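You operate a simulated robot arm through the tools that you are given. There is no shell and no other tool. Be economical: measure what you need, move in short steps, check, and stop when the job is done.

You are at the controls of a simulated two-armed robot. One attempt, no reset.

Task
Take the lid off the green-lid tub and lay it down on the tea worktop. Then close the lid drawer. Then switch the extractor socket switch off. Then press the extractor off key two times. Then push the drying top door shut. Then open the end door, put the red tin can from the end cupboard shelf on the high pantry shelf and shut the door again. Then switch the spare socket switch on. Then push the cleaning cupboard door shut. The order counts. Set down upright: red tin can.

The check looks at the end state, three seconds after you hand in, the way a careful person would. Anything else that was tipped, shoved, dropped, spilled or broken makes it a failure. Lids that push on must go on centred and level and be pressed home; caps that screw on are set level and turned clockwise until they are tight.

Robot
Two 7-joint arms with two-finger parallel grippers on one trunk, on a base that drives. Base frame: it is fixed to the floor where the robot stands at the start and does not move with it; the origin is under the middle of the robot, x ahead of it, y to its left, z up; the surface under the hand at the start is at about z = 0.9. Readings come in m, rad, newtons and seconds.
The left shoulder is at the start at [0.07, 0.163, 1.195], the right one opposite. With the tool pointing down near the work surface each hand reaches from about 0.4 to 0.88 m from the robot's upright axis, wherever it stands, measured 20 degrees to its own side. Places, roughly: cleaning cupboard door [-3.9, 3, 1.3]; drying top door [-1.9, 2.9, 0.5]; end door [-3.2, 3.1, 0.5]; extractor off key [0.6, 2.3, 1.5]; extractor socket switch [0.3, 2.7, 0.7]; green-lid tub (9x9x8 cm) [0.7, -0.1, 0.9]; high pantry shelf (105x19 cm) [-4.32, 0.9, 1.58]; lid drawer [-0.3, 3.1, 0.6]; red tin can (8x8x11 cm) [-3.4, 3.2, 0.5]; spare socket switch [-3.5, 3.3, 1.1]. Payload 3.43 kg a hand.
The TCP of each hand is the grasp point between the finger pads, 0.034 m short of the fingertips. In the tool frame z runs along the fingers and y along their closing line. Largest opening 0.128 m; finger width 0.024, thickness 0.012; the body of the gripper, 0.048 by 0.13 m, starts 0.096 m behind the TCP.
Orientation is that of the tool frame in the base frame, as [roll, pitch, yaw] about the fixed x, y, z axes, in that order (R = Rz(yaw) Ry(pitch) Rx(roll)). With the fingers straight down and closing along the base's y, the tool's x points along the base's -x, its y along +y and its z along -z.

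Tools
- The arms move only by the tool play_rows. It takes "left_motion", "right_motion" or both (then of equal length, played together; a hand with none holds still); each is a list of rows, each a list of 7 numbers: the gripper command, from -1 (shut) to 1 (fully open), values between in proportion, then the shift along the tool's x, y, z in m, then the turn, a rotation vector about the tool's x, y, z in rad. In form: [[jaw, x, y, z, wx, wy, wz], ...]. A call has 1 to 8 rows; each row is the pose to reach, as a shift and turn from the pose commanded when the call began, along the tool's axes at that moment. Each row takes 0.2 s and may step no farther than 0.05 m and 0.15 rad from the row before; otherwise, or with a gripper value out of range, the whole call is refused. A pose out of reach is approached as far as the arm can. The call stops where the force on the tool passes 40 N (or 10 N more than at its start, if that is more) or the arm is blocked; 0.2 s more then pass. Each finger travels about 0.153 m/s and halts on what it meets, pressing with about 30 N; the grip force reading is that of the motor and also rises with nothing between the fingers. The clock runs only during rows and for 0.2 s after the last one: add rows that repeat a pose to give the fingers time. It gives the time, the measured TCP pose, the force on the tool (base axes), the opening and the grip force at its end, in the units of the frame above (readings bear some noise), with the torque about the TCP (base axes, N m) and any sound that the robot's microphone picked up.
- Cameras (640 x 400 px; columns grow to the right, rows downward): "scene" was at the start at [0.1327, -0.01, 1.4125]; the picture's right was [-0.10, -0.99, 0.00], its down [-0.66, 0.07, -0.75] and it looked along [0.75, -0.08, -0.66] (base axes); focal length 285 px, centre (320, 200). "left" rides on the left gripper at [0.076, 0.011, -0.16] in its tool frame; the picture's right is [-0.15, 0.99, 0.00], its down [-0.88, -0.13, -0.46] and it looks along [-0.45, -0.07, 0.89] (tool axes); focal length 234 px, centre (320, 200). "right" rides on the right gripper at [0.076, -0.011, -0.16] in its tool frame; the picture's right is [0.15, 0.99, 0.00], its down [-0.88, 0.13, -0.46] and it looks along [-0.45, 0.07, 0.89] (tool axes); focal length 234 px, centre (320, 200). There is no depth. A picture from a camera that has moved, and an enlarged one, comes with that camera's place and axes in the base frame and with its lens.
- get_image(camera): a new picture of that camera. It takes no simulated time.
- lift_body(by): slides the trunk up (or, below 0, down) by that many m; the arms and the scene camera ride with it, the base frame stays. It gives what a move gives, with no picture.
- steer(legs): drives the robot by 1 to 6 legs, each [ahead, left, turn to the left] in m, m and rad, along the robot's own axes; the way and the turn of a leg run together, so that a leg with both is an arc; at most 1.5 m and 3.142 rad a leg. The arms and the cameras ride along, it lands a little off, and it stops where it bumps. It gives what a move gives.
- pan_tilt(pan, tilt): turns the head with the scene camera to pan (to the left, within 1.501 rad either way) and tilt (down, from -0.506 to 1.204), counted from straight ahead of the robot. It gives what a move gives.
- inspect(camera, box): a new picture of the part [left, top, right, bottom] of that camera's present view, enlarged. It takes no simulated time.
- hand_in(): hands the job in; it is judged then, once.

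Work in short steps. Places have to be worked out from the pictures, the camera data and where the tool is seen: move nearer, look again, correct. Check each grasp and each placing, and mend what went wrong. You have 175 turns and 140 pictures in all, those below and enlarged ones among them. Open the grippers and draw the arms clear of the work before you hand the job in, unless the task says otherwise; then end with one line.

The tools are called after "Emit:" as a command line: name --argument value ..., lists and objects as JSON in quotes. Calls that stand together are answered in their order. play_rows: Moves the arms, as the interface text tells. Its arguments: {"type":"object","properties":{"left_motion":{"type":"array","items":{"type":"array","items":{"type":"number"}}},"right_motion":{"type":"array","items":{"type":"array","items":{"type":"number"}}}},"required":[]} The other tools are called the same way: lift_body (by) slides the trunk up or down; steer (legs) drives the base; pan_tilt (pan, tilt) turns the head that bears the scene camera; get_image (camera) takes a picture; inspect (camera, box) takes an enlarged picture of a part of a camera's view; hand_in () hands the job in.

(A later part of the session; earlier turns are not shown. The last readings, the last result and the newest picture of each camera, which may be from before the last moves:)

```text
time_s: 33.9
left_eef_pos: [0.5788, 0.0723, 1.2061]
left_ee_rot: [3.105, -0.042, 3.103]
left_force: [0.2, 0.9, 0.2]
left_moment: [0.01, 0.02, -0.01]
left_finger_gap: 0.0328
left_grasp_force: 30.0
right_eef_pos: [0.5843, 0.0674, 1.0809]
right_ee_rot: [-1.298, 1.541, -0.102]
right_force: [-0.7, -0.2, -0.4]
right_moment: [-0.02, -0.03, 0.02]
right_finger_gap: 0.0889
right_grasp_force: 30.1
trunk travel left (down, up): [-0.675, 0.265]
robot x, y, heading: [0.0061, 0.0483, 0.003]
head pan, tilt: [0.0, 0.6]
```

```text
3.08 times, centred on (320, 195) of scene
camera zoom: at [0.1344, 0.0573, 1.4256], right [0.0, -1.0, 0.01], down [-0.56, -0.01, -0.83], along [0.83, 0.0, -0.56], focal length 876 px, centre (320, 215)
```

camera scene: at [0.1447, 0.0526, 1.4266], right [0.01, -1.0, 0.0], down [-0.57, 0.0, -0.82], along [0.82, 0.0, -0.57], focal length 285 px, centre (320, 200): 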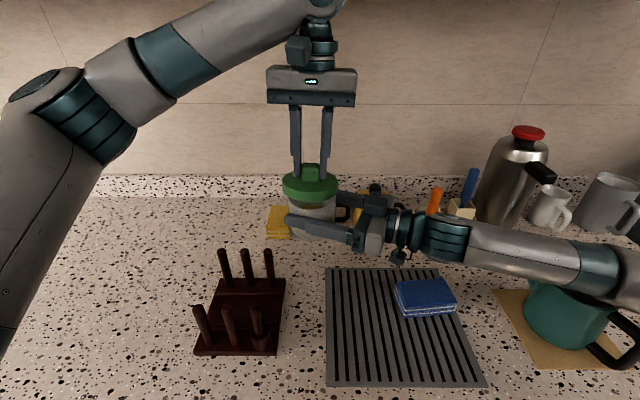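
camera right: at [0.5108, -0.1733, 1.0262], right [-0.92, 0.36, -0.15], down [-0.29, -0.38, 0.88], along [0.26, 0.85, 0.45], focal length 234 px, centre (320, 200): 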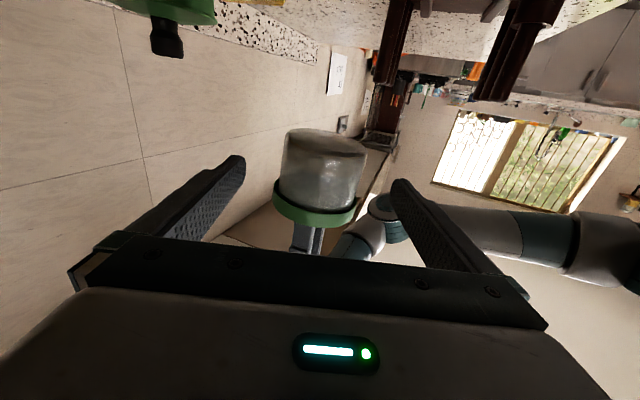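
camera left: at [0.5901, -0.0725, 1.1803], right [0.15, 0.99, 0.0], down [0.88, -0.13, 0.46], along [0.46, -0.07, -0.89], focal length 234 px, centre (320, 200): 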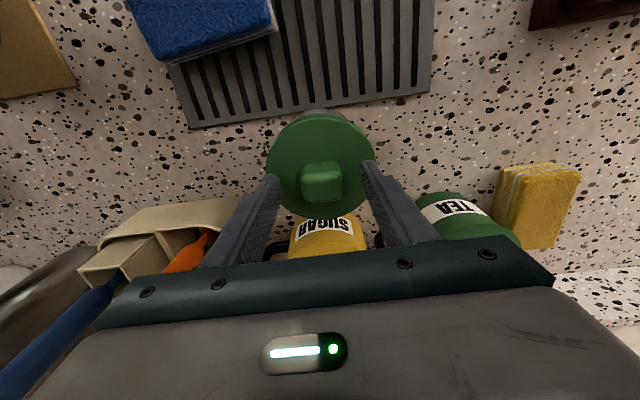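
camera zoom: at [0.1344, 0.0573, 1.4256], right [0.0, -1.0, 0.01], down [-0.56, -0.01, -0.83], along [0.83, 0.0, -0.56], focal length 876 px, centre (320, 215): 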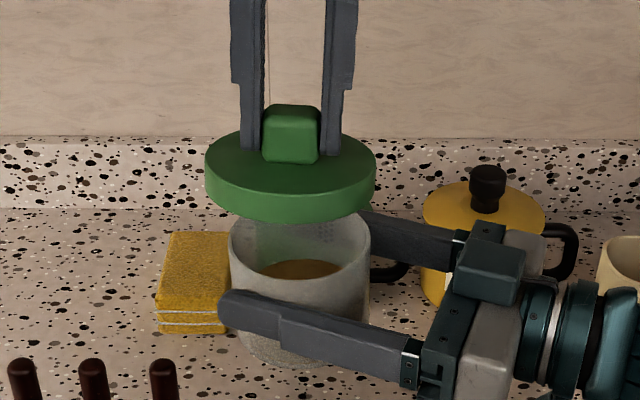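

The lid is off. The right hand stopped short of its commanded height; check whether its forearm rests on the teapot.

Emit:
pan_tilt --pan -0.5 --tilt 0.8

Emit:
get_image --camera "scene"

```text
time_s: 34.8
left_eef_pos: [0.5747, 0.0739, 1.2074]
left_ee_rot: [3.108, -0.04, 3.106]
left_force: [0.7, -0.7, -0.6]
left_moment: [-0.02, -0.01, 0.0]
left_finger_gap: 0.033
left_grasp_force: 30.1
right_eef_pos: [0.5811, 0.0686, 1.0811]
right_ee_rot: [-1.332, 1.537, -0.133]
right_force: [0.2, 0.0, 0.4]
right_moment: [-0.01, 0.0, 0.0]
right_finger_gap: 0.0887
right_grasp_force: 30.2
trunk travel left (down, up): [-0.675, 0.265]
robot x, y, heading: [0.0059, 0.0494, 0.006]
head pan, tilt: [-0.499, 0.799]
```

```text
107 pictures are left
camera scene: at [0.1129, 0.0191, 1.4077], right [-0.48, -0.88, 0.0], down [-0.62, 0.34, -0.71], along [0.62, -0.34, -0.71], focal length 285 px, centre (320, 200)
```

scene: 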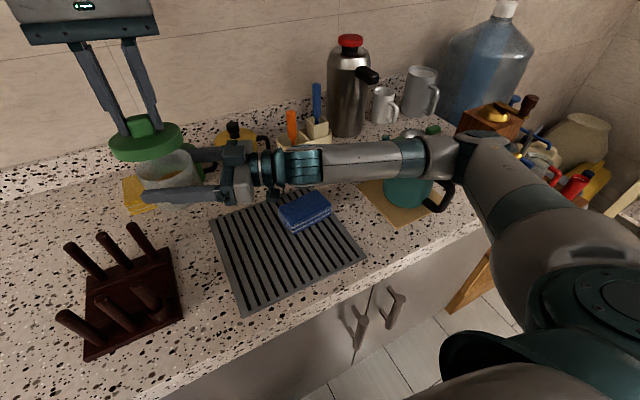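

The right forearm lies over the teapot, perhaps touching its lid; I raise the right hand back up at once and have the left hand back off from under the cabinet.

Emit:
play_rows --right_motion '[[-1, -0.008, 0, 0, 0, 0, 0], [-1, -0.016, 0, 0, 0, 0, 0], [-1, -0.022, 0, 0, 0, 0, 0]]' --left_motion '[[-1, 0, 0.01, 0, 0.012, -0.02, 0.0], [-1, 0, 0.02, 0, 0.024, -0.04, 0.0], [-1, 0, 0.035, 0, 0.034, -0.04, 0.0]]'

Emit:
inspect --camera "scene" --box '[320, 60, 520, 240]'

```text
time_s: 35.6
left_eef_pos: [0.5837, 0.1042, 1.2067]
left_ee_rot: [3.138, -0.001, 3.107]
left_force: [0.6, 0.1, -0.2]
left_moment: [-0.01, 0.01, 0.02]
left_finger_gap: 0.0329
left_grasp_force: 30.0
right_eef_pos: [0.5828, 0.0666, 1.0842]
right_ee_rot: [1.951, 1.571, -3.126]
right_force: [-0.5, -0.9, -0.1]
right_moment: [0.02, -0.05, -0.02]
right_finger_gap: 0.0887
right_grasp_force: 30.4
trunk travel left (down, up): [-0.675, 0.265]
robot x, y, heading: [0.0058, 0.053, 0.004]
head pan, tilt: [-0.499, 0.799]
```

```text
2.22 times, centred on (420, 150) of scene
camera zoom: at [0.1208, 0.0119, 1.4048], right [-0.48, -0.88, 0.0], down [-0.63, 0.34, -0.7], along [0.62, -0.33, -0.71], focal length 633 px, centre (98, 311)
```

zoom: 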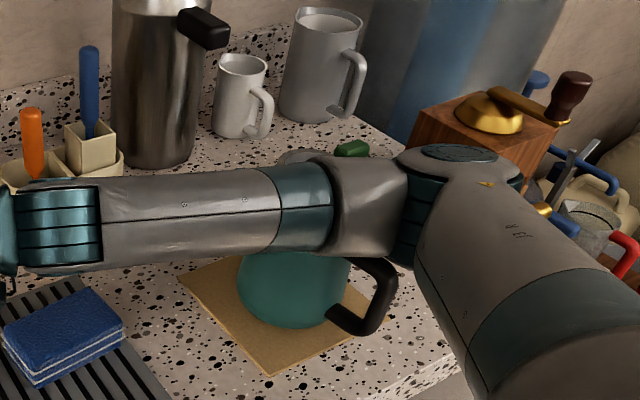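

Teapot still stands. Move the lid away left first, then I'll raise the right hand further.

Emit:
play_rows --left_motion '[[-1, 0, 0.03, 0, 0, 0, 0], [-1, 0, 0.065, 0, 0, 0, 0], [-1, -0.005, 0.105, 0, 0, 0, 0], [-1, -0.01, 0.145, 0, 0, 0, 0], [-1, -0.015, 0.185, 0, 0, 0, 0], [-1, -0.02, 0.225, 0, 0, 0, 0], [-1, -0.025, 0.265, 0, 0, 0, 0], [-1, -0.03, 0.3, 0, 0, 0, 0.0]]'

Emit:
play_rows --right_motion '[[-1, -0.01, 0, 0, 0, 0, 0], [-1, -0.02, 0, 0, 0, 0, 0], [-1, -0.035, 0, 0, 0, 0, 0]]'

Emit:
get_image --camera "left"

Emit:
get_image --camera "scene"

```text
time_s: 37.4
left_eef_pos: [0.6289, 0.4008, 1.2052]
left_ee_rot: [3.138, -0.011, 3.105]
left_force: [-1.2, -1.2, 0.8]
left_moment: [0.0, -0.02, 0.01]
left_finger_gap: 0.0329
left_grasp_force: 30.6
right_eef_pos: [0.5889, 0.0632, 1.0843]
right_ee_rot: [1.093, 1.569, 2.295]
right_force: [-0.1, 0.8, 0.9]
right_moment: [0.0, 0.01, 0.0]
right_finger_gap: 0.0887
right_grasp_force: 29.5
trunk travel left (down, up): [-0.675, 0.265]
robot x, y, heading: [0.0061, 0.0511, 0.007]
head pan, tilt: [-0.499, 0.799]
```

```text
time_s: 38.2
left_eef_pos: [0.6297, 0.4004, 1.2051]
left_ee_rot: [3.138, -0.01, 3.111]
left_force: [-0.6, -0.3, -0.8]
left_moment: [-0.03, -0.03, -0.01]
left_finger_gap: 0.0328
left_grasp_force: 30.2
right_eef_pos: [0.5887, 0.0655, 1.1177]
right_ee_rot: [1.122, 1.567, 2.326]
right_force: [-0.6, 0.2, -2.8]
right_moment: [-0.02, -0.02, 0.01]
right_finger_gap: 0.0888
right_grasp_force: 30.2
trunk travel left (down, up): [-0.675, 0.265]
robot x, y, heading: [0.0043, 0.049, 0.003]
head pan, tilt: [-0.499, 0.799]
```

```text
105 pictures are left
camera left: at [0.556, 0.4134, 1.3662], right [0.18, 0.98, 0.0], down [0.88, -0.16, 0.45], along [0.44, -0.08, -0.89], focal length 234 px, centre (320, 200)
```

left: 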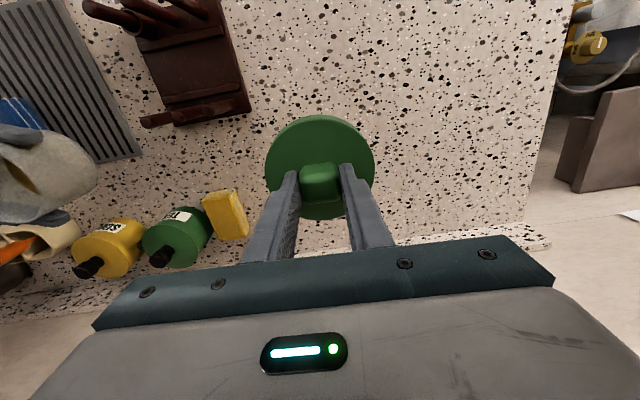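

```text
104 pictures are left
camera scene: at [0.1267, 0.009, 1.4055], right [-0.47, -0.88, 0.0], down [-0.63, 0.34, -0.7], along [0.61, -0.33, -0.72], focal length 285 px, centre (320, 200)
```

scene: 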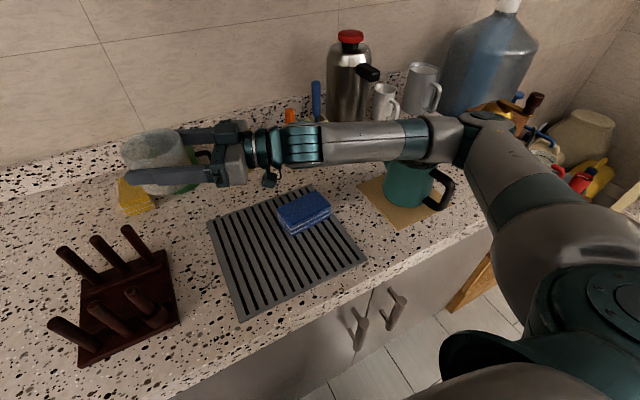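

The spot under the lid is free. Lower it: first 0.22, then small steps till contact.

Emit:
play_rows --left_motion '[[-1, 0, 0, 0.03, 0, 0, 0], [-1, 0, 0, 0.07, 0, 0, 0], [-1, 0, 0, 0.11, 0, 0, 0], [-1, 0, 0, 0.15, 0, 0, 0], [-1, 0, 0, 0.18, 0, 0, 0], [-1, 0, 0, 0.205, 0, 0, 0], [-1, 0, 0, 0.22, 0, 0, 0]]'

Emit:
play_rows --left_motion '[[-1, 0, 0, 0.005, 0, 0, 0], [-1, 0, 0, 0.01, 0, 0, 0], [-1, 0, 0, 0.014, 0, 0, 0], [-1, 0, 0, 0.018, 0, 0, 0], [-1, 0, 0, 0.022, 0, 0, 0], [-1, 0, 0, 0.026, 0, 0, 0], [-1, 0, 0, 0.03, 0, 0, 0]]'

Emit:
get_image --camera "left"

```text
time_s: 39.8
left_eef_pos: [0.6269, 0.4034, 0.9881]
left_ee_rot: [3.14, -0.003, 3.108]
left_force: [0.5, 0.5, -1.1]
left_moment: [-0.03, 0.0, 0.01]
left_finger_gap: 0.0329
left_grasp_force: 30.2
right_eef_pos: [0.588, 0.0665, 1.1194]
right_ee_rot: [1.257, 1.57, 2.462]
right_force: [-0.1, -0.4, -2.1]
right_moment: [0.03, 0.01, 0.0]
right_finger_gap: 0.0889
right_grasp_force: 30.3
trunk travel left (down, up): [-0.675, 0.265]
robot x, y, heading: [0.0045, 0.0516, 0.001]
head pan, tilt: [-0.499, 0.799]
```

```text
time_s: 41.4
left_eef_pos: [0.6257, 0.403, 0.9588]
left_ee_rot: [-3.141, 0.0, 3.109]
left_force: [-0.2, 0.9, 6.0]
left_moment: [0.15, -0.26, 0.03]
left_finger_gap: 0.0327
left_grasp_force: 29.9
right_eef_pos: [0.5866, 0.0667, 1.1194]
right_ee_rot: [0.654, 1.568, 1.86]
right_force: [0.2, -0.5, -2.1]
right_moment: [0.03, -0.01, 0.0]
right_finger_gap: 0.0886
right_grasp_force: 30.1
trunk travel left (down, up): [-0.675, 0.265]
robot x, y, heading: [0.0061, 0.0484, 0.004]
head pan, tilt: [-0.499, 0.799]
```

```text
103 pictures are left
camera left: at [0.5515, 0.416, 1.1196], right [0.18, 0.98, 0.0], down [0.88, -0.16, 0.46], along [0.45, -0.08, -0.89], focal length 234 px, centre (320, 200)
```

left: 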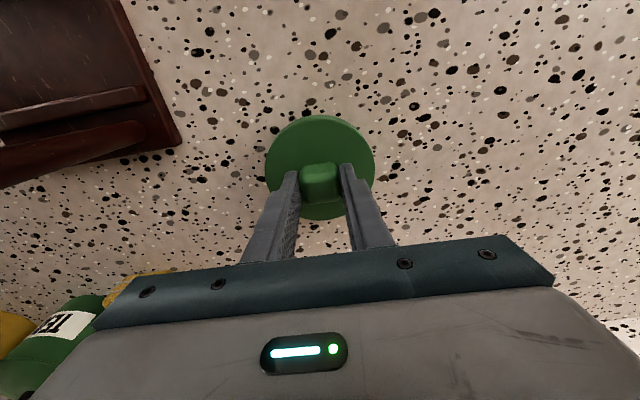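

Contact felt: the lid rests on the worktop. Release and rise.

Emit:
play_rows --left_motion '[[-0.3, 0, 0, 0, 0, 0, 0], [0, 0, 0, 0, 0, 0, 0], [0.2, 0, 0, -0.01, 0, 0, 0], [0.2, 0, 0, -0.04, 0, 0, 0], [0.5, 0, 0, -0.08, 0, 0, 0], [1, 0, 0, -0.12, 0, 0, 0], [1, 0, 0, -0.16, 0, 0, 0], [1, 0, 0, -0.2, 0, 0, 0]]'

Emit:
play_rows --left_motion '[[1, 0, -0.02, -0.03, 0, 0, 0], [1, 0, -0.06, -0.05, 0, 0, 0], [1, 0, -0.1, -0.05, 0, 0, 0], [1, 0, -0.14, -0.05, 0, 0, 0], [1, 0.01, -0.18, -0.05, 0, 0, 0], [1, 0.02, -0.22, -0.05, 0, 0, 0]]'

Emit:
get_image --camera "left"

```text
time_s: 43.2
left_eef_pos: [0.6248, 0.403, 1.1586]
left_ee_rot: [3.141, -0.001, 3.108]
left_force: [-0.2, -0.5, 0.3]
left_moment: [0.01, 0.0, 0.01]
left_finger_gap: 0.1279
left_grasp_force: 0.1
right_eef_pos: [0.5867, 0.0664, 1.1206]
right_ee_rot: [0.404, 1.57, 1.608]
right_force: [1.0, -0.2, -2.8]
right_moment: [0.0, 0.0, 0.0]
right_finger_gap: 0.0888
right_grasp_force: 29.9
trunk travel left (down, up): [-0.675, 0.265]
robot x, y, heading: [0.0098, 0.0542, 0.006]
head pan, tilt: [-0.499, 0.799]
```

```text
time_s: 44.6
left_eef_pos: [0.5996, 0.1833, 1.207]
left_ee_rot: [-3.141, -0.001, 3.108]
left_force: [0.4, -0.6, 0.5]
left_moment: [0.01, 0.01, -0.01]
left_finger_gap: 0.1278
left_grasp_force: 0.2
right_eef_pos: [0.5882, 0.0665, 1.1191]
right_ee_rot: [1.548, 1.568, 2.753]
right_force: [-0.5, -0.6, -3.7]
right_moment: [0.03, 0.0, 0.03]
right_finger_gap: 0.0885
right_grasp_force: 29.7
trunk travel left (down, up): [-0.675, 0.265]
robot x, y, heading: [0.0039, 0.0505, 0.005]
head pan, tilt: [-0.499, 0.799]
```

```text
102 pictures are left
camera left: at [0.5257, 0.1966, 1.3671], right [0.18, 0.98, 0.0], down [0.88, -0.16, 0.45], along [0.45, -0.08, -0.89], focal length 234 px, centre (320, 200)
```

left: 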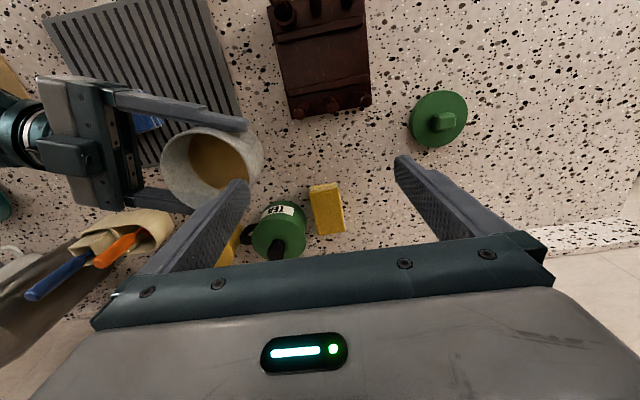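

The lid lies well. The tub now goes from the right hand to the left: I bring the open left hand over it, turned so its closing line is across the right hand's.

Emit:
play_rows --left_motion '[[1, 0.001, -0.02, 0, 0, 0, 0.06], [1, 0.002, -0.04, 0, 0, 0, 0.12], [1, 0.004, -0.06, 0, 0, 0, 0.18], [1, 0.005, -0.08, 0, 0, 0, 0.24], [1, 0.006, -0.1, 0, 0, 0, 0.3], [1, 0.007, -0.114, 0, 0, 0, 0.335]]'

Emit:
get_image --camera "left"

Emit:
pan_tilt --pan 0 --tilt 0.6

Emit:
get_image --camera "scene"

```text
time_s: 46.0
left_eef_pos: [0.5901, 0.0703, 1.2062]
left_ee_rot: [-3.139, -0.002, 2.774]
left_force: [0.9, -0.4, 0.5]
left_moment: [-0.03, 0.03, 0.0]
left_finger_gap: 0.1282
left_grasp_force: 0.1
right_eef_pos: [0.5884, 0.0667, 1.1192]
right_ee_rot: [1.801, 1.569, 3.005]
right_force: [-0.9, 0.3, -1.8]
right_moment: [0.02, 0.04, 0.0]
right_finger_gap: 0.0885
right_grasp_force: 29.7
trunk travel left (down, up): [-0.675, 0.265]
robot x, y, heading: [0.0049, 0.0528, 0.001]
head pan, tilt: [-0.499, 0.799]
```

```text
101 pictures are left
camera left: at [0.5243, 0.1072, 1.3674], right [0.49, 0.87, 0.0], down [0.78, -0.44, 0.45], along [0.39, -0.23, -0.89], focal length 234 px, centre (320, 200)
```

left: 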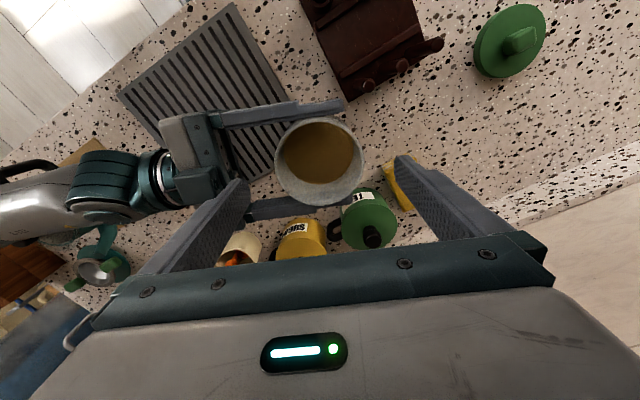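

```text
time_s: 46.9
left_eef_pos: [0.59, 0.07, 1.2069]
left_ee_rot: [-3.14, -0.002, 2.775]
left_force: [0.2, 0.0, 0.5]
left_moment: [0.01, 0.0, 0.01]
left_finger_gap: 0.1278
left_grasp_force: 0.1
right_eef_pos: [0.5881, 0.0673, 1.1191]
right_ee_rot: [1.673, 1.568, 2.874]
right_force: [0.5, -0.5, -2.9]
right_moment: [-0.02, -0.02, -0.02]
right_finger_gap: 0.0889
right_grasp_force: 30.5
trunk travel left (down, up): [-0.675, 0.265]
robot x, y, heading: [0.0028, 0.0466, 0.001]
head pan, tilt: [0.0, 0.6]
```

```text
100 pictures are left
camera scene: at [0.1439, 0.0506, 1.4227], right [0.0, -1.0, 0.0], down [-0.57, 0.0, -0.82], along [0.82, 0.0, -0.57], focal length 285 px, centre (320, 200)
```

scene: 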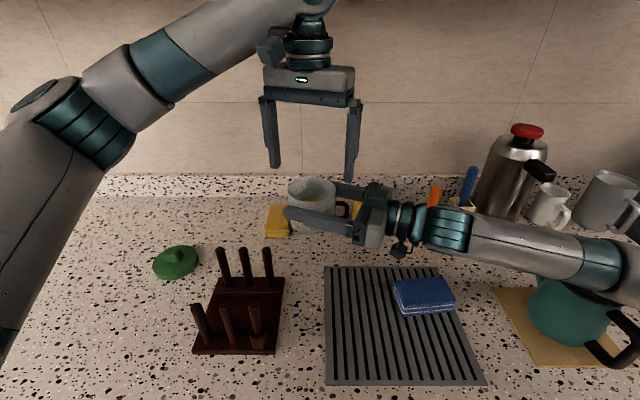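

The tub is centred between the left fingers. Descend 0.055 and grip it, then open the right hand.

Emit:
play_rows --left_motion '[[1, 0.002, 0, 0.015, 0, 0, 0], [1, 0.002, 0, 0.03, 0, 0, 0], [1, 0.002, 0, 0.045, 0, 0, 0], [1, 0.002, 0, 0.055, 0, 0, 0], [0.3, 0.002, 0, 0.055, 0, 0, 0], [-0.4, 0.002, 0, 0.055, 0, 0, 0], [-1, 0.002, 0, 0.055, 0, 0, 0], [-1, 0.002, 0, 0.055, 0, 0, 0]]'

Emit:
inspect --camera "scene" --box '[230, 100, 400, 260]'

```text
time_s: 48.7
left_eef_pos: [0.5861, 0.0689, 1.1533]
left_ee_rot: [-3.138, -0.002, 2.772]
left_force: [-8.9, -17.0, -0.7]
left_moment: [-0.83, 0.27, -0.23]
left_finger_gap: 0.0891
left_grasp_force: 30.2
right_eef_pos: [0.5868, 0.0661, 1.1196]
right_ee_rot: [0.713, 1.569, 1.916]
right_force: [9.8, 18.0, -0.2]
right_moment: [0.25, 0.05, 0.18]
right_finger_gap: 0.0889
right_grasp_force: 30.1
trunk travel left (down, up): [-0.675, 0.265]
robot x, y, heading: [0.0075, 0.0502, 0.001]
head pan, tilt: [0.0, 0.6]
```

```text
2.50 times, centred on (315, 180) of scene
camera zoom: at [0.1429, 0.0495, 1.4229], right [0.0, -1.0, 0.0], down [-0.57, 0.0, -0.82], along [0.82, 0.0, -0.57], focal length 712 px, centre (332, 250)
```

zoom: 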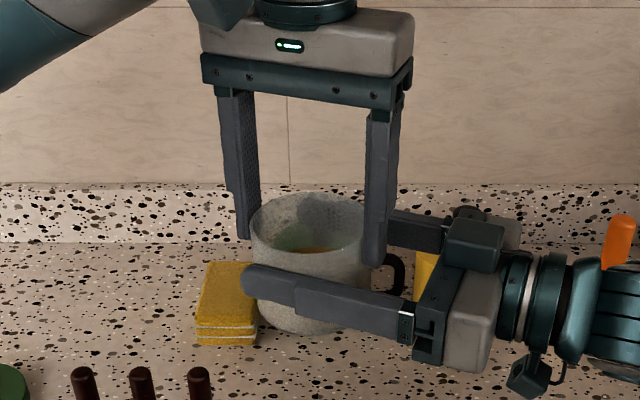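

Both hands hold the tub. Open the right hand and draw it back along its own axis.

Emit:
play_rows --right_motion '[[0, 0, 0, 0, 0, 0, 0], [0.6, 0, 0, 0, 0, 0, 0], [1, 0, 0, 0, 0, 0, 0], [1, 0, 0, -0.02, 0, 0, 0], [1, 0, 0, -0.05, 0, 0, 0], [1, 0, 0, -0.08, 0, 0, 0], [1, 0, 0, -0.11, 0, 0, 0], [1, -0.01, 0, -0.14, 0, 0, 0]]'

Emit:
get_image --camera "scene"

```text
time_s: 50.5
left_eef_pos: [0.5848, 0.0701, 1.1548]
left_ee_rot: [3.141, -0.002, 2.773]
left_force: [0.0, -0.4, 0.3]
left_moment: [0.0, -0.03, 0.0]
left_finger_gap: 0.0889
left_grasp_force: 29.8
right_eef_pos: [0.535, -0.0669, 1.1298]
right_ee_rot: [0.291, 1.569, 1.496]
right_force: [0.2, 0.4, -0.1]
right_moment: [-0.01, -0.03, 0.0]
right_finger_gap: 0.1279
right_grasp_force: 0.0
trunk travel left (down, up): [-0.675, 0.265]
robot x, y, heading: [0.0031, 0.0481, -0.0]
head pan, tilt: [0.0, 0.6]
```

```text
98 pictures are left
camera scene: at [0.1415, 0.049, 1.423], right [0.0, -1.0, 0.0], down [-0.56, 0.0, -0.83], along [0.83, 0.0, -0.56], focal length 285 px, centre (320, 200)
```

scene: 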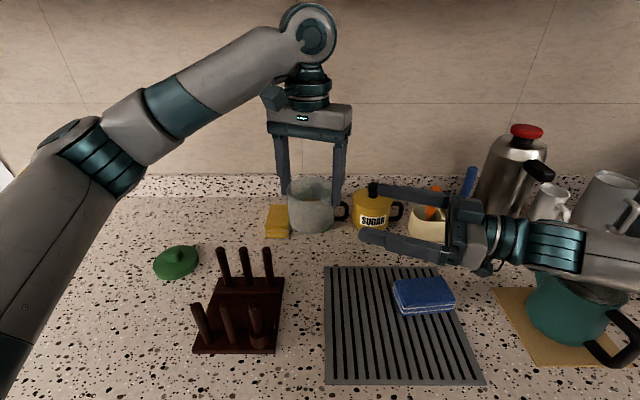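

The left hand holds the tub. I take the right hand back out the way it came (up, turn to forward).

Emit:
play_rows --right_motion '[[1, -0.02, -0.01, -0.025, 0, 0, 0], [1, -0.04, -0.02, -0.05, 0.1, 0, 0], [1, -0.05, -0.035, -0.08, 0.25, 0, 0], [1, -0.06, -0.055, -0.11, 0.4, 0, 0], [1, -0.063, -0.08, -0.14, 0.55, 0, 0], [1, -0.063, -0.105, -0.17, 0.7, 0, 0], [1, -0.063, -0.13, -0.205, 0.85, 0, 0], [1, -0.063, -0.147, -0.24, 1.0, 0, 0]]'

Emit:
get_image --camera "scene"

```text
time_s: 52.3
left_eef_pos: [0.5864, 0.0707, 1.1536]
left_ee_rot: [-3.141, -0.001, 2.773]
left_force: [-0.2, -0.2, -0.7]
left_moment: [-0.01, 0.01, 0.02]
left_finger_gap: 0.0892
left_grasp_force: 29.9
right_eef_pos: [0.5892, -0.3417, 1.1936]
right_ee_rot: [1.15, 1.569, 1.35]
right_force: [0.1, -0.6, 0.2]
right_moment: [0.0, -0.02, -0.02]
right_finger_gap: 0.1281
right_grasp_force: 0.0
trunk travel left (down, up): [-0.675, 0.265]
robot x, y, heading: [0.0044, 0.0485, 0.001]
head pan, tilt: [0.0, 0.6]
```

```text
97 pictures are left
camera scene: at [0.1423, 0.0499, 1.4229], right [0.0, -1.0, 0.0], down [-0.56, 0.0, -0.83], along [0.83, 0.0, -0.56], focal length 285 px, centre (320, 200)
```

scene: 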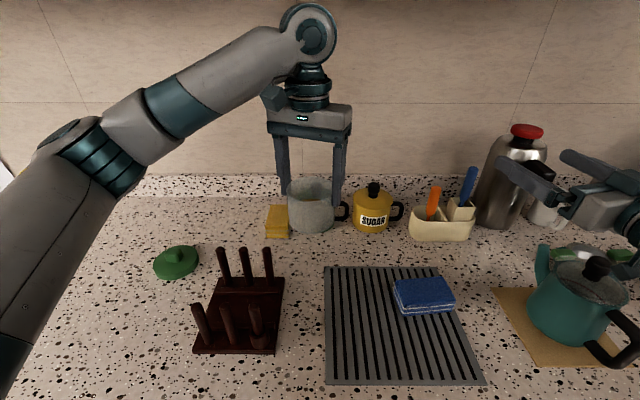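

The teapot looks fine. Drive right 0.13 so the left hand can put the tub back at its old spot.

Emit:
steer --legs '[[0, -0.13, 0]]'

Emit:
get_image --camera "left"

```text
time_s: 53.6
left_eef_pos: [0.5882, -0.0565, 1.1538]
left_ee_rot: [-3.139, -0.002, 2.776]
left_force: [0.7, 0.5, -0.4]
left_moment: [-0.01, -0.01, -0.02]
left_finger_gap: 0.0891
left_grasp_force: 29.7
right_eef_pos: [0.5907, -0.4679, 1.1929]
right_ee_rot: [2.154, 1.569, 2.358]
right_force: [0.6, -0.3, 0.4]
right_moment: [0.01, -0.03, 0.02]
right_finger_gap: 0.1277
right_grasp_force: 0.0
trunk travel left (down, up): [-0.675, 0.265]
robot x, y, heading: [0.006, -0.0773, 0.005]
head pan, tilt: [0.0, 0.6]
```

```text
96 pictures are left
camera left: at [0.5223, -0.019, 1.3144], right [0.49, 0.87, 0.0], down [0.78, -0.44, 0.45], along [0.4, -0.22, -0.89], focal length 234 px, centre (320, 200)
```

left: 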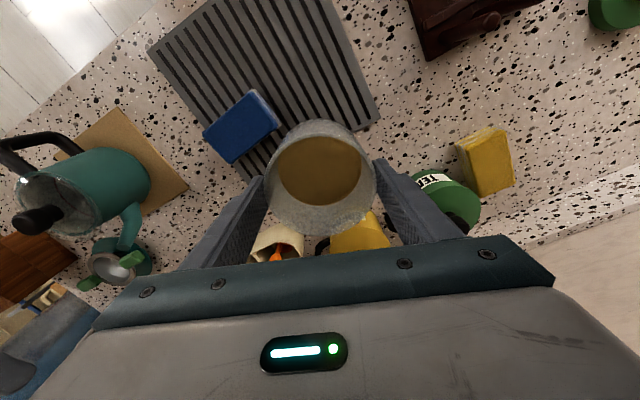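

Move to the old spot at height, then lower.

Emit:
play_rows --left_motion '[[-1, -0.02, 0.003, 0, 0, 0, 0], [-1, -0.04, 0.006, 0, 0, 0, 0], [-1, -0.06, 0.009, 0.0, 0, 0, 0], [-1, -0.0775, 0.0104, 0.01, 0, 0, 0], [-1, -0.0775, 0.0104, 0.04, 0, 0, 0], [-1, -0.0775, 0.0104, 0.07, 0, 0, 0], [-1, -0.0775, 0.0104, 0.1, 0, 0, 0], [-1, -0.0775, 0.0104, 0.13, 0, 0, 0]]'

Emit:
get_image --camera "scene"

```text
time_s: 55.4
left_eef_pos: [0.6655, -0.0746, 1.0233]
left_ee_rot: [-3.14, -0.002, 2.775]
left_force: [-0.3, 0.1, 0.6]
left_moment: [-0.02, 0.02, -0.02]
left_finger_gap: 0.089
left_grasp_force: 30.5
right_eef_pos: [0.5916, -0.4679, 1.1937]
right_ee_rot: [-0.968, 1.571, -0.764]
right_force: [0.7, 0.7, 0.2]
right_moment: [0.01, -0.01, 0.04]
right_finger_gap: 0.128
right_grasp_force: 0.0
trunk travel left (down, up): [-0.675, 0.265]
robot x, y, heading: [0.0041, -0.076, 0.0]
head pan, tilt: [0.0, 0.6]
```

```text
95 pictures are left
camera scene: at [0.1442, -0.0779, 1.4229], right [0.01, -1.0, 0.0], down [-0.57, 0.0, -0.82], along [0.82, 0.0, -0.57], focal length 285 px, centre (320, 200)
```

scene: 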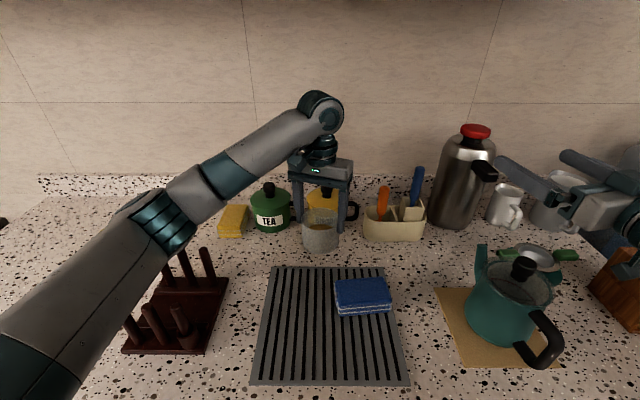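

Lower the remaining ~0.06 in small steps, watching force.

Emit:
play_rows --left_motion '[[-1, 0, 0, 0.012, 0, 0, 0], [-1, 0, 0, 0.024, 0, 0, 0], [-1, 0, 0, 0.036, 0, 0, 0], [-1, 0, 0, 0.046, 0, 0, 0], [-1, 0, 0, 0.054, 0, 0, 0], [-1, 0, 0, 0.058, 0, 0, 0]]'

Emit:
get_image --camera "scene"

```text
time_s: 57.0
left_eef_pos: [0.6642, -0.077, 0.9707]
left_ee_rot: [-3.138, 0.008, 2.774]
left_force: [-4.9, 0.6, 16.0]
left_moment: [-0.21, -0.36, -0.07]
left_finger_gap: 0.0887
left_grasp_force: 29.7
right_eef_pos: [0.5884, -0.4679, 1.1933]
right_ee_rot: [0.898, 1.568, 1.104]
right_force: [0.5, 0.1, -1.1]
right_moment: [-0.01, -0.02, 0.0]
right_finger_gap: 0.128
right_grasp_force: 0.0
trunk travel left (down, up): [-0.675, 0.265]
robot x, y, heading: [0.0085, -0.0802, 0.002]
head pan, tilt: [0.0, 0.6]
stopped in row 6 (left hand): the force on the tool passed its limit at 42 N (the readings are from after the stop); the commanded pose is now the measured one
```

```text
94 pictures are left
camera scene: at [0.1416, -0.0778, 1.4227], right [0.01, -1.0, 0.0], down [-0.56, 0.0, -0.83], along [0.83, 0.0, -0.56], focal length 285 px, centre (320, 200)
```

scene: 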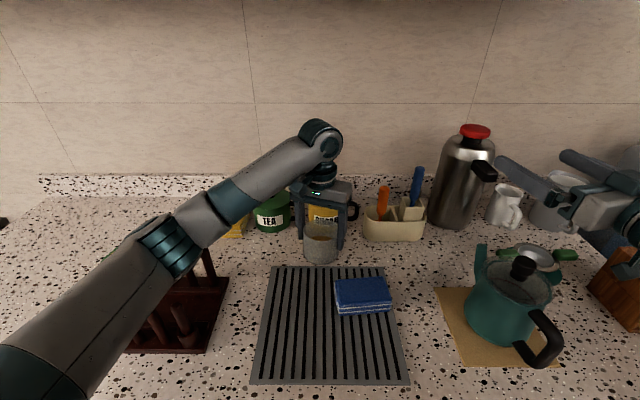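

Contact at z≈0.971. Check it stands on the worktop, and that the arm clears the knives.

Emit:
inspect --camera "scene" --box '[120, 170, 380, 330]'

```text
2.46 times, centred on (250, 250) of scene
camera zoom: at [0.1416, -0.0778, 1.4227], right [0.01, -1.0, 0.0], down [-0.56, 0.0, -0.83], along [0.83, 0.0, -0.56], focal length 701 px, centre (492, 77)
```

zoom: 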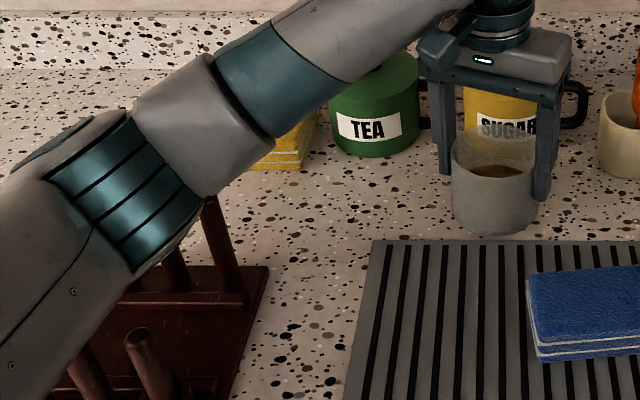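

The tub stands on the worktop. Open and rise straight up.

Emit:
play_rows --left_motion '[[0.45, 0, 0, 0, 0, 0, 0], [0.7, 0, 0, 0, 0, 0, 0], [0.9, 0, 0, -0.01, 0, 0, 0], [0.9, 0, 0, -0.04, 0, 0, 0], [0.9, 0, 0, -0.08, 0, 0, 0], [0.9, 0, 0, -0.12, 0, 0, 0], [0.9, 0.02, 0, -0.16, 0, 0, 0], [0.9, 0.05, 0, -0.19, 0, 0, 0]]'

Emit:
get_image --camera "scene"

```text
time_s: 58.8
left_eef_pos: [0.616, -0.0569, 1.1597]
left_ee_rot: [-3.141, 0.005, 2.775]
left_force: [-0.7, 1.1, -0.6]
left_moment: [-0.03, -0.02, 0.05]
left_finger_gap: 0.1214
left_grasp_force: 0.1
right_eef_pos: [0.5897, -0.4671, 1.1938]
right_ee_rot: [0.703, 1.569, 0.908]
right_force: [0.3, 0.0, -0.5]
right_moment: [-0.02, -0.01, 0.0]
right_finger_gap: 0.1279
right_grasp_force: 0.0
trunk travel left (down, up): [-0.675, 0.265]
robot x, y, heading: [0.0102, -0.0756, 0.001]
head pan, tilt: [0.0, 0.6]
```

```text
92 pictures are left
camera scene: at [0.1417, -0.0773, 1.423], right [0.01, -1.0, 0.0], down [-0.56, 0.0, -0.83], along [0.83, 0.0, -0.56], focal length 285 px, centre (320, 200)
```

scene: 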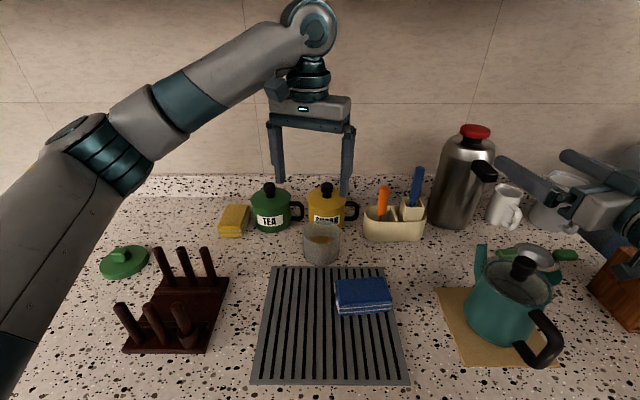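

Step one is done: lid on the worktop, tub back in place. Now I back off from the counter and look around for a way to the far counter, as pots stand on the floor at the left.

Emit:
steer --legs '[[-0.45, 0, 0]]'

Emit:
pan_tilt --pan 1.5 --tilt 0.55

Emit:
get_image --camera "scene"

```text
time_s: 61.5
left_eef_pos: [0.1676, -0.0615, 1.1591]
left_ee_rot: [-3.141, 0.002, 2.771]
left_force: [0.1, 0.0, 0.3]
left_moment: [-0.01, -0.02, 0.01]
left_finger_gap: 0.1215
left_grasp_force: 0.1
right_eef_pos: [0.138, -0.4709, 1.194]
right_ee_rot: [1.76, 1.568, 1.961]
right_force: [0.0, 0.5, -0.4]
right_moment: [0.04, -0.01, 0.01]
right_finger_gap: 0.1282
right_grasp_force: 0.1
trunk travel left (down, up): [-0.675, 0.265]
robot x, y, heading: [-0.4429, -0.0774, 0.002]
head pan, tilt: [0.0, 0.6]
```

```text
time_s: 63.1
left_eef_pos: [0.1675, -0.0616, 1.1592]
left_ee_rot: [-3.141, 0.003, 2.772]
left_force: [-0.8, -0.6, -0.5]
left_moment: [-0.04, -0.01, 0.03]
left_finger_gap: 0.1217
left_grasp_force: 0.2
right_eef_pos: [0.1392, -0.4711, 1.1942]
right_ee_rot: [1.686, 1.57, 1.892]
right_force: [0.0, -0.2, 0.2]
right_moment: [0.0, 0.01, 0.0]
right_finger_gap: 0.1281
right_grasp_force: 0.1
trunk travel left (down, up): [-0.675, 0.265]
robot x, y, heading: [-0.4427, -0.0811, -0.002]
head pan, tilt: [1.499, 0.55]
```

```text
91 pictures are left
camera scene: at [-0.3894, 0.0092, 1.4275], right [1.0, -0.07, 0.0], down [-0.04, -0.52, -0.85], along [0.06, 0.85, -0.52], focal length 285 px, centre (320, 200)
```

scene: 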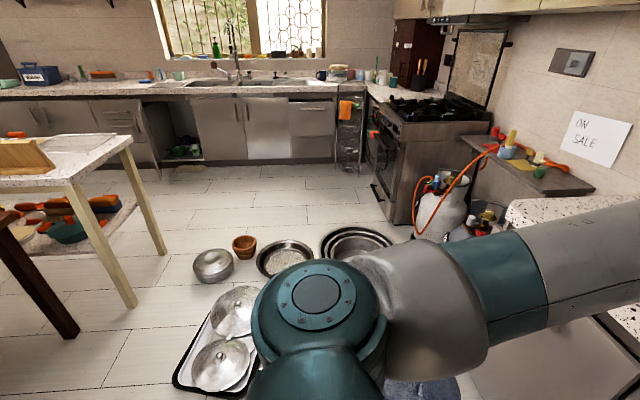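

The pots leave no gap beside the table. I turn left 90° to look for another way round.

Emit:
steer --legs '[[0, 0, 1.57]]'

Emit:
pan_tilt --pan 0.9 --tilt 0.4

Emit:
get_image --camera "scene"

Emit:
pan_tilt --pan 0.0 --tilt 0.5

Emit:
get_image --camera "scene"

```text
time_s: 67.3
left_eef_pos: [-0.4764, 0.532, 1.1588]
left_ee_rot: [-3.139, 0.004, -1.921]
left_force: [0.2, -0.3, -0.9]
left_moment: [0.03, -0.02, 0.01]
left_finger_gap: 0.1215
left_grasp_force: 0.0
right_eef_pos: [-0.0657, 0.5125, 1.1933]
right_ee_rot: [1.728, 1.568, -2.761]
right_force: [-0.1, -0.1, -0.2]
right_moment: [-0.01, 0.01, 0.01]
right_finger_gap: 0.1281
right_grasp_force: 0.1
trunk travel left (down, up): [-0.675, 0.265]
robot x, y, heading: [-0.4434, -0.0795, 1.595]
head pan, tilt: [1.499, 0.55]
```

```text
time_s: 68.3
left_eef_pos: [-0.476, 0.532, 1.1585]
left_ee_rot: [-3.14, 0.004, -1.922]
left_force: [0.3, -0.2, -0.4]
left_moment: [0.0, -0.03, 0.01]
left_finger_gap: 0.1216
left_grasp_force: 0.0
right_eef_pos: [-0.0653, 0.5125, 1.1936]
right_ee_rot: [1.697, 1.57, -2.791]
right_force: [-0.9, -0.1, 0.3]
right_moment: [-0.01, 0.01, 0.01]
right_finger_gap: 0.1282
right_grasp_force: 0.1
trunk travel left (down, up): [-0.675, 0.265]
robot x, y, heading: [-0.4436, -0.0777, 1.596]
head pan, tilt: [0.901, 0.4]
```

```text
90 pictures are left
camera scene: at [-0.521, 0.0258, 1.4411], right [0.6, 0.8, 0.0], down [0.31, -0.23, -0.92], along [-0.74, 0.55, -0.39], focal length 285 px, centre (320, 200)
```

scene: 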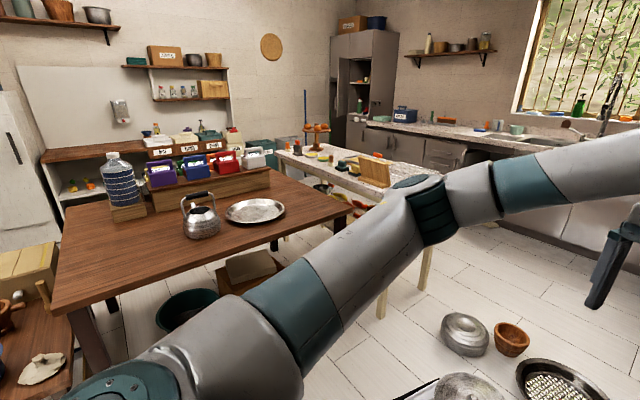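

```text
time_s: 69.5
left_eef_pos: [-0.4765, 0.5323, 1.1594]
left_ee_rot: [-3.14, 0.004, -1.92]
left_force: [0.6, 0.0, -0.7]
left_moment: [0.01, -0.01, -0.01]
left_finger_gap: 0.1217
left_grasp_force: 0.0
right_eef_pos: [-0.0653, 0.5131, 1.1929]
right_ee_rot: [1.719, 1.57, -2.769]
right_force: [0.0, 0.4, -0.6]
right_moment: [0.0, 0.01, -0.02]
right_finger_gap: 0.1282
right_grasp_force: 0.1
trunk travel left (down, up): [-0.675, 0.265]
robot x, y, heading: [-0.4461, -0.0787, 1.59]
head pan, tilt: [0.0, 0.499]
```

```text
89 pictures are left
camera scene: at [-0.4492, 0.061, 1.432], right [1.0, 0.02, 0.0], down [0.01, -0.48, -0.88], along [-0.02, 0.88, -0.48], focal length 285 px, centre (320, 200)
```

scene: 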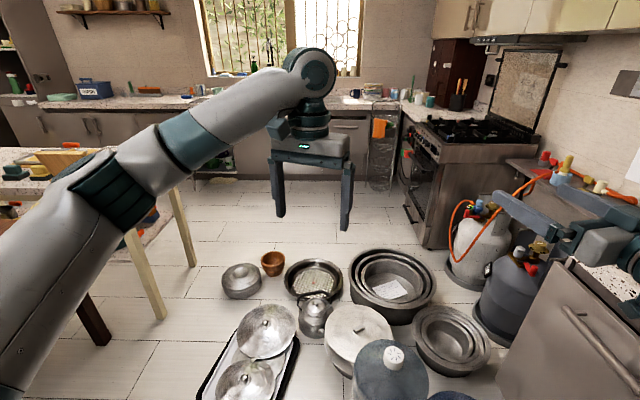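

The pots block this lane. I turn further left to see the way round the tables.

Emit:
steer --legs '[[0, 0, 1.2]]'

Emit:
get_image --camera "scene"

Emit:
pan_tilt --pan 0.9 --tilt 0.5

Emit:
get_image --camera "scene"

```text
time_s: 72.9
left_eef_pos: [-1.0269, 0.1095, 1.159]
left_ee_rot: [-3.141, 0.004, -0.713]
left_force: [0.4, -0.8, 0.6]
left_moment: [0.01, 0.02, 0.03]
left_finger_gap: 0.1215
left_grasp_force: 0.0
right_eef_pos: [-0.8623, 0.4878, 1.1935]
right_ee_rot: [1.746, 1.569, -1.538]
right_force: [-0.3, -0.5, -0.3]
right_moment: [0.01, 0.0, -0.02]
right_finger_gap: 0.1281
right_grasp_force: 0.1
trunk travel left (down, up): [-0.675, 0.265]
robot x, y, heading: [-0.4459, -0.0819, 2.802]
head pan, tilt: [0.0, 0.499]
```

```text
88 pictures are left
camera scene: at [-0.5791, -0.0329, 1.432], right [0.33, 0.94, 0.0], down [0.45, -0.16, -0.88], along [-0.83, 0.29, -0.48], focal length 285 px, centre (320, 200)
```

scene: 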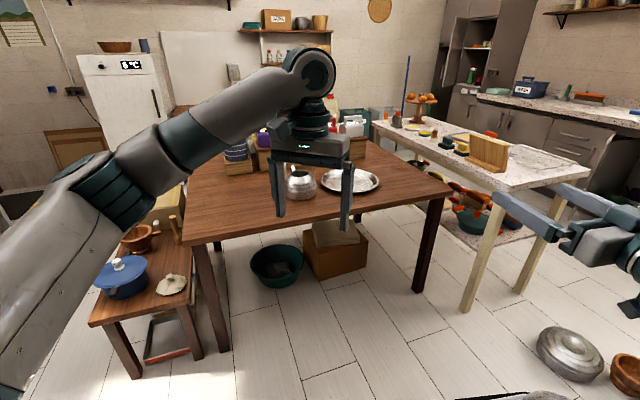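

```text
time_s: 74.1
left_eef_pos: [-1.0267, 0.1098, 1.1589]
left_ee_rot: [-3.14, 0.003, -0.715]
left_force: [0.6, 1.3, 0.4]
left_moment: [0.01, -0.02, 0.01]
left_finger_gap: 0.1217
left_grasp_force: 0.1
right_eef_pos: [-0.862, 0.4877, 1.1928]
right_ee_rot: [1.73, 1.568, -1.553]
right_force: [0.2, -0.1, 0.7]
right_moment: [0.0, 0.0, -0.02]
right_finger_gap: 0.1278
right_grasp_force: 0.1
trunk travel left (down, up): [-0.675, 0.265]
robot x, y, heading: [-0.4424, -0.0802, 2.801]
head pan, tilt: [0.901, 0.499]
```

```text
87 pictures are left
camera scene: at [-0.5705, -0.1115, 1.432], right [-0.53, 0.85, 0.0], down [0.41, 0.25, -0.88], along [-0.74, -0.47, -0.48], focal length 285 px, centre (320, 200)
```

scene: 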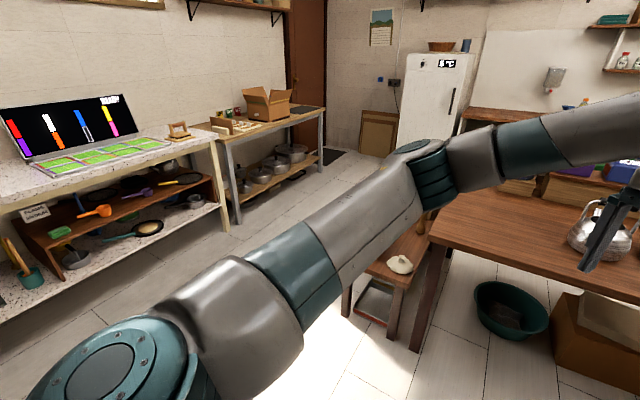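

The map is clear now: an aisle runs south of the bench (y≈-0.65 to -1.8), then north between the tables and the pantry desk (x≈-3.4), then east along the far counter. I raise the trunk for clearance and drive the first part.

Emit:
lift_body --by 0.2

Emit:
steer --legs '[[0, 0, 1.293], [1.31, 0, 0], [0, 0, -0.953]]'

Emit:
pan_tilt --pan 0.0 --tilt 0.55

Emit:
get_image --camera "scene"

```text
time_s: 76.3
left_eef_pos: [-1.0272, 0.1093, 1.3584]
left_ee_rot: [-3.139, 0.004, -0.715]
left_force: [-0.3, -0.4, -0.2]
left_moment: [0.01, -0.02, -0.01]
left_finger_gap: 0.1216
left_grasp_force: 0.1
right_eef_pos: [-0.8626, 0.4875, 1.3939]
right_ee_rot: [1.764, 1.57, -1.523]
right_force: [0.1, -0.4, 0.1]
right_moment: [0.01, 0.02, 0.0]
right_finger_gap: 0.1281
right_grasp_force: 0.0
trunk travel left (down, up): [-0.875, 0.065]
robot x, y, heading: [-0.4478, -0.0793, 2.8]
head pan, tilt: [0.901, 0.499]
```

```text
time_s: 88.5
left_eef_pos: [-1.7944, -1.1892, 1.359]
left_ee_rot: [-3.14, 0.004, -0.343]
left_force: [0.2, -0.4, -0.3]
left_moment: [-0.04, 0.0, 0.01]
left_finger_gap: 0.1216
left_grasp_force: 0.0
right_eef_pos: [-1.7771, -0.7784, 1.3936]
right_ee_rot: [1.864, 1.57, -1.051]
right_force: [-0.2, -0.8, 0.2]
right_moment: [0.0, 0.01, -0.01]
right_finger_gap: 0.1281
right_grasp_force: 0.0
trunk travel left (down, up): [-0.875, 0.065]
robot x, y, heading: [-1.1853, -1.1552, -3.111]
head pan, tilt: [0.901, 0.499]
```

```text
time_s: 89.7
left_eef_pos: [-1.7938, -1.189, 1.3592]
left_ee_rot: [-3.14, 0.005, -0.344]
left_force: [0.5, 1.1, -0.2]
left_moment: [-0.01, 0.02, 0.0]
left_finger_gap: 0.1218
left_grasp_force: 0.1
right_eef_pos: [-1.7771, -0.778, 1.3927]
right_ee_rot: [1.745, 1.568, -1.168]
right_force: [0.2, -0.4, 0.0]
right_moment: [0.01, -0.03, -0.04]
right_finger_gap: 0.1281
right_grasp_force: 0.0
trunk travel left (down, up): [-0.875, 0.065]
robot x, y, heading: [-1.1844, -1.1509, -3.115]
head pan, tilt: [0.0, 0.55]
```

```text
86 pictures are left
camera scene: at [-1.3245, -1.1593, 1.6274], right [-0.03, 1.0, 0.0], down [0.52, 0.02, -0.85], along [-0.85, -0.03, -0.52], focal length 285 px, centre (320, 200)
```

scene: 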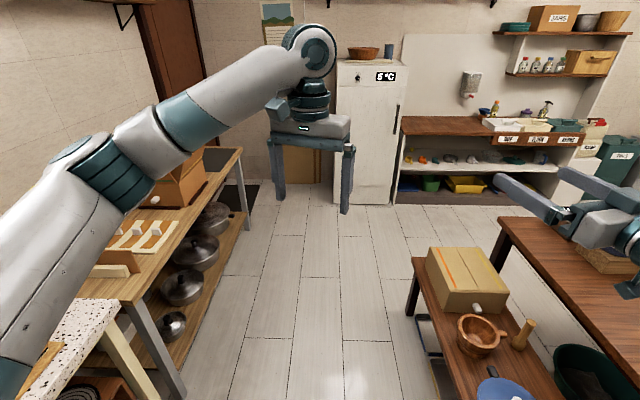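

The aisle is clear. I drive on, cutting the corner diagonally to keep the hands off the fridge.

Emit:
steer --legs '[[1.5, 0, 0], [0, 0, -0.9], [0.8, 0, 0], [0, 0, -0.7]]'

Emit:
get_image --camera "scene"

```text
time_s: 105.2
left_eef_pos: [-3.19, 0.0428, 1.3585]
left_ee_rot: [-3.14, 0.001, -1.957]
left_force: [-0.4, -0.8, 0.1]
left_moment: [-0.01, 0.03, -0.02]
left_finger_gap: 0.1214
left_grasp_force: 0.1
right_eef_pos: [-2.7789, 0.0069, 1.3934]
right_ee_rot: [1.884, 1.57, -2.642]
right_force: [0.3, -0.1, 1.0]
right_moment: [0.02, 0.02, -0.01]
right_finger_gap: 0.128
right_grasp_force: 0.1
trunk travel left (down, up): [-0.875, 0.065]
robot x, y, heading: [-3.1814, -0.5724, 1.557]
head pan, tilt: [0.0, 0.55]
```

```text
85 pictures are left
camera scene: at [-3.1812, -0.431, 1.6274], right [1.0, -0.01, 0.0], down [-0.01, -0.52, -0.85], along [0.01, 0.85, -0.52], focal length 285 px, centre (320, 200)
```

scene: 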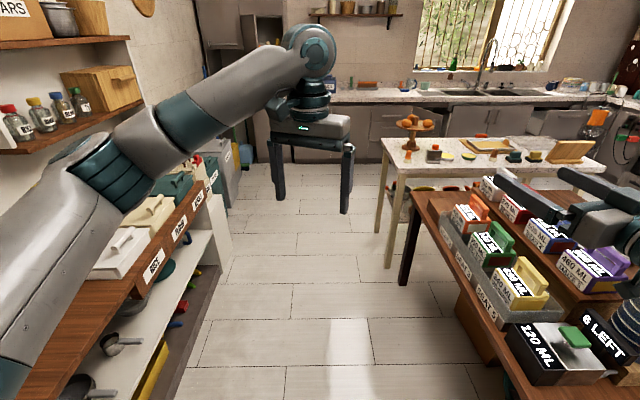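

Clear aisle ahead. Drive north to y≈2.2 and turn east.

Emit:
steer --legs '[[1.4, 0, 0], [1.35, 0, 0], [0, 0, -1.557]]'

Emit:
get_image --camera "scene"

```text
time_s: 122.4
left_eef_pos: [-2.5986, 2.1995, 1.3574]
left_ee_rot: [-3.141, 0.003, 2.775]
left_force: [0.0, -0.2, -0.2]
left_moment: [0.0, -0.03, 0.03]
left_finger_gap: 0.1215
left_grasp_force: 0.0
right_eef_pos: [-2.6244, 1.7878, 1.3928]
right_ee_rot: [1.799, 1.568, 2.003]
right_force: [-0.3, 0.4, -0.1]
right_moment: [-0.02, -0.02, 0.0]
right_finger_gap: 0.1277
right_grasp_force: 0.0
trunk travel left (down, up): [-0.875, 0.065]
robot x, y, heading: [-3.207, 2.178, 0.008]
head pan, tilt: [0.0, 0.55]
```

```text
84 pictures are left
camera scene: at [-3.0708, 2.1774, 1.6274], right [0.01, -1.0, 0.0], down [-0.52, 0.0, -0.85], along [0.85, 0.01, -0.52], focal length 285 px, centre (320, 200)
```

scene: 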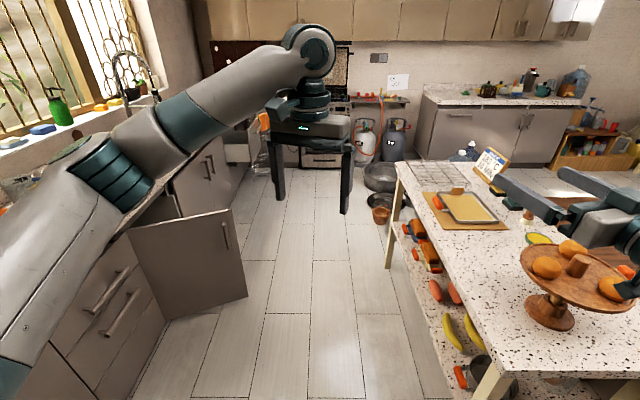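

The open drying door's edge is at about (-1.81, 2.68), the table edge at y≈1.7: y≈2.2 passes between. Drive east 1.5 m plus a bit and look.

Emit:
steer --legs '[[1.5, 0.03, 0], [0.5, 0.15, 0]]'

Emit:
pan_tilt --pan 0.25 --tilt 0.6

Emit:
get_image --camera "scene"

```text
refused: leg 1 is longer than a leg can be; nothing moved
```

```text
time_s: 123.2
left_eef_pos: [-2.5979, 2.1983, 1.3592]
left_ee_rot: [-3.139, 0.002, 2.776]
left_force: [0.6, 0.6, -0.3]
left_moment: [-0.02, -0.02, 0.02]
left_finger_gap: 0.1216
left_grasp_force: 0.1
right_eef_pos: [-2.625, 1.7874, 1.3932]
right_ee_rot: [1.662, 1.569, 1.868]
right_force: [0.4, -0.3, -0.4]
right_moment: [0.0, 0.0, 0.0]
right_finger_gap: 0.1281
right_grasp_force: 0.0
trunk travel left (down, up): [-0.875, 0.065]
robot x, y, heading: [-3.2101, 2.1785, 0.006]
head pan, tilt: [0.25, 0.6]
```

```text
83 pictures are left
camera scene: at [-3.0753, 2.1987, 1.6229], right [0.25, -0.97, 0.0], down [-0.55, -0.14, -0.83], along [0.8, 0.21, -0.56], focal length 285 px, centre (320, 200)
```

scene: 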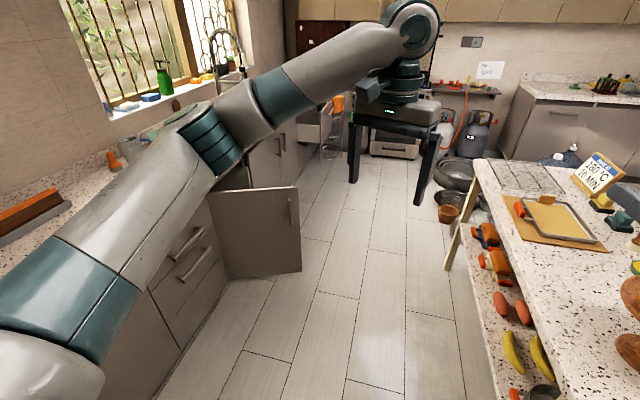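

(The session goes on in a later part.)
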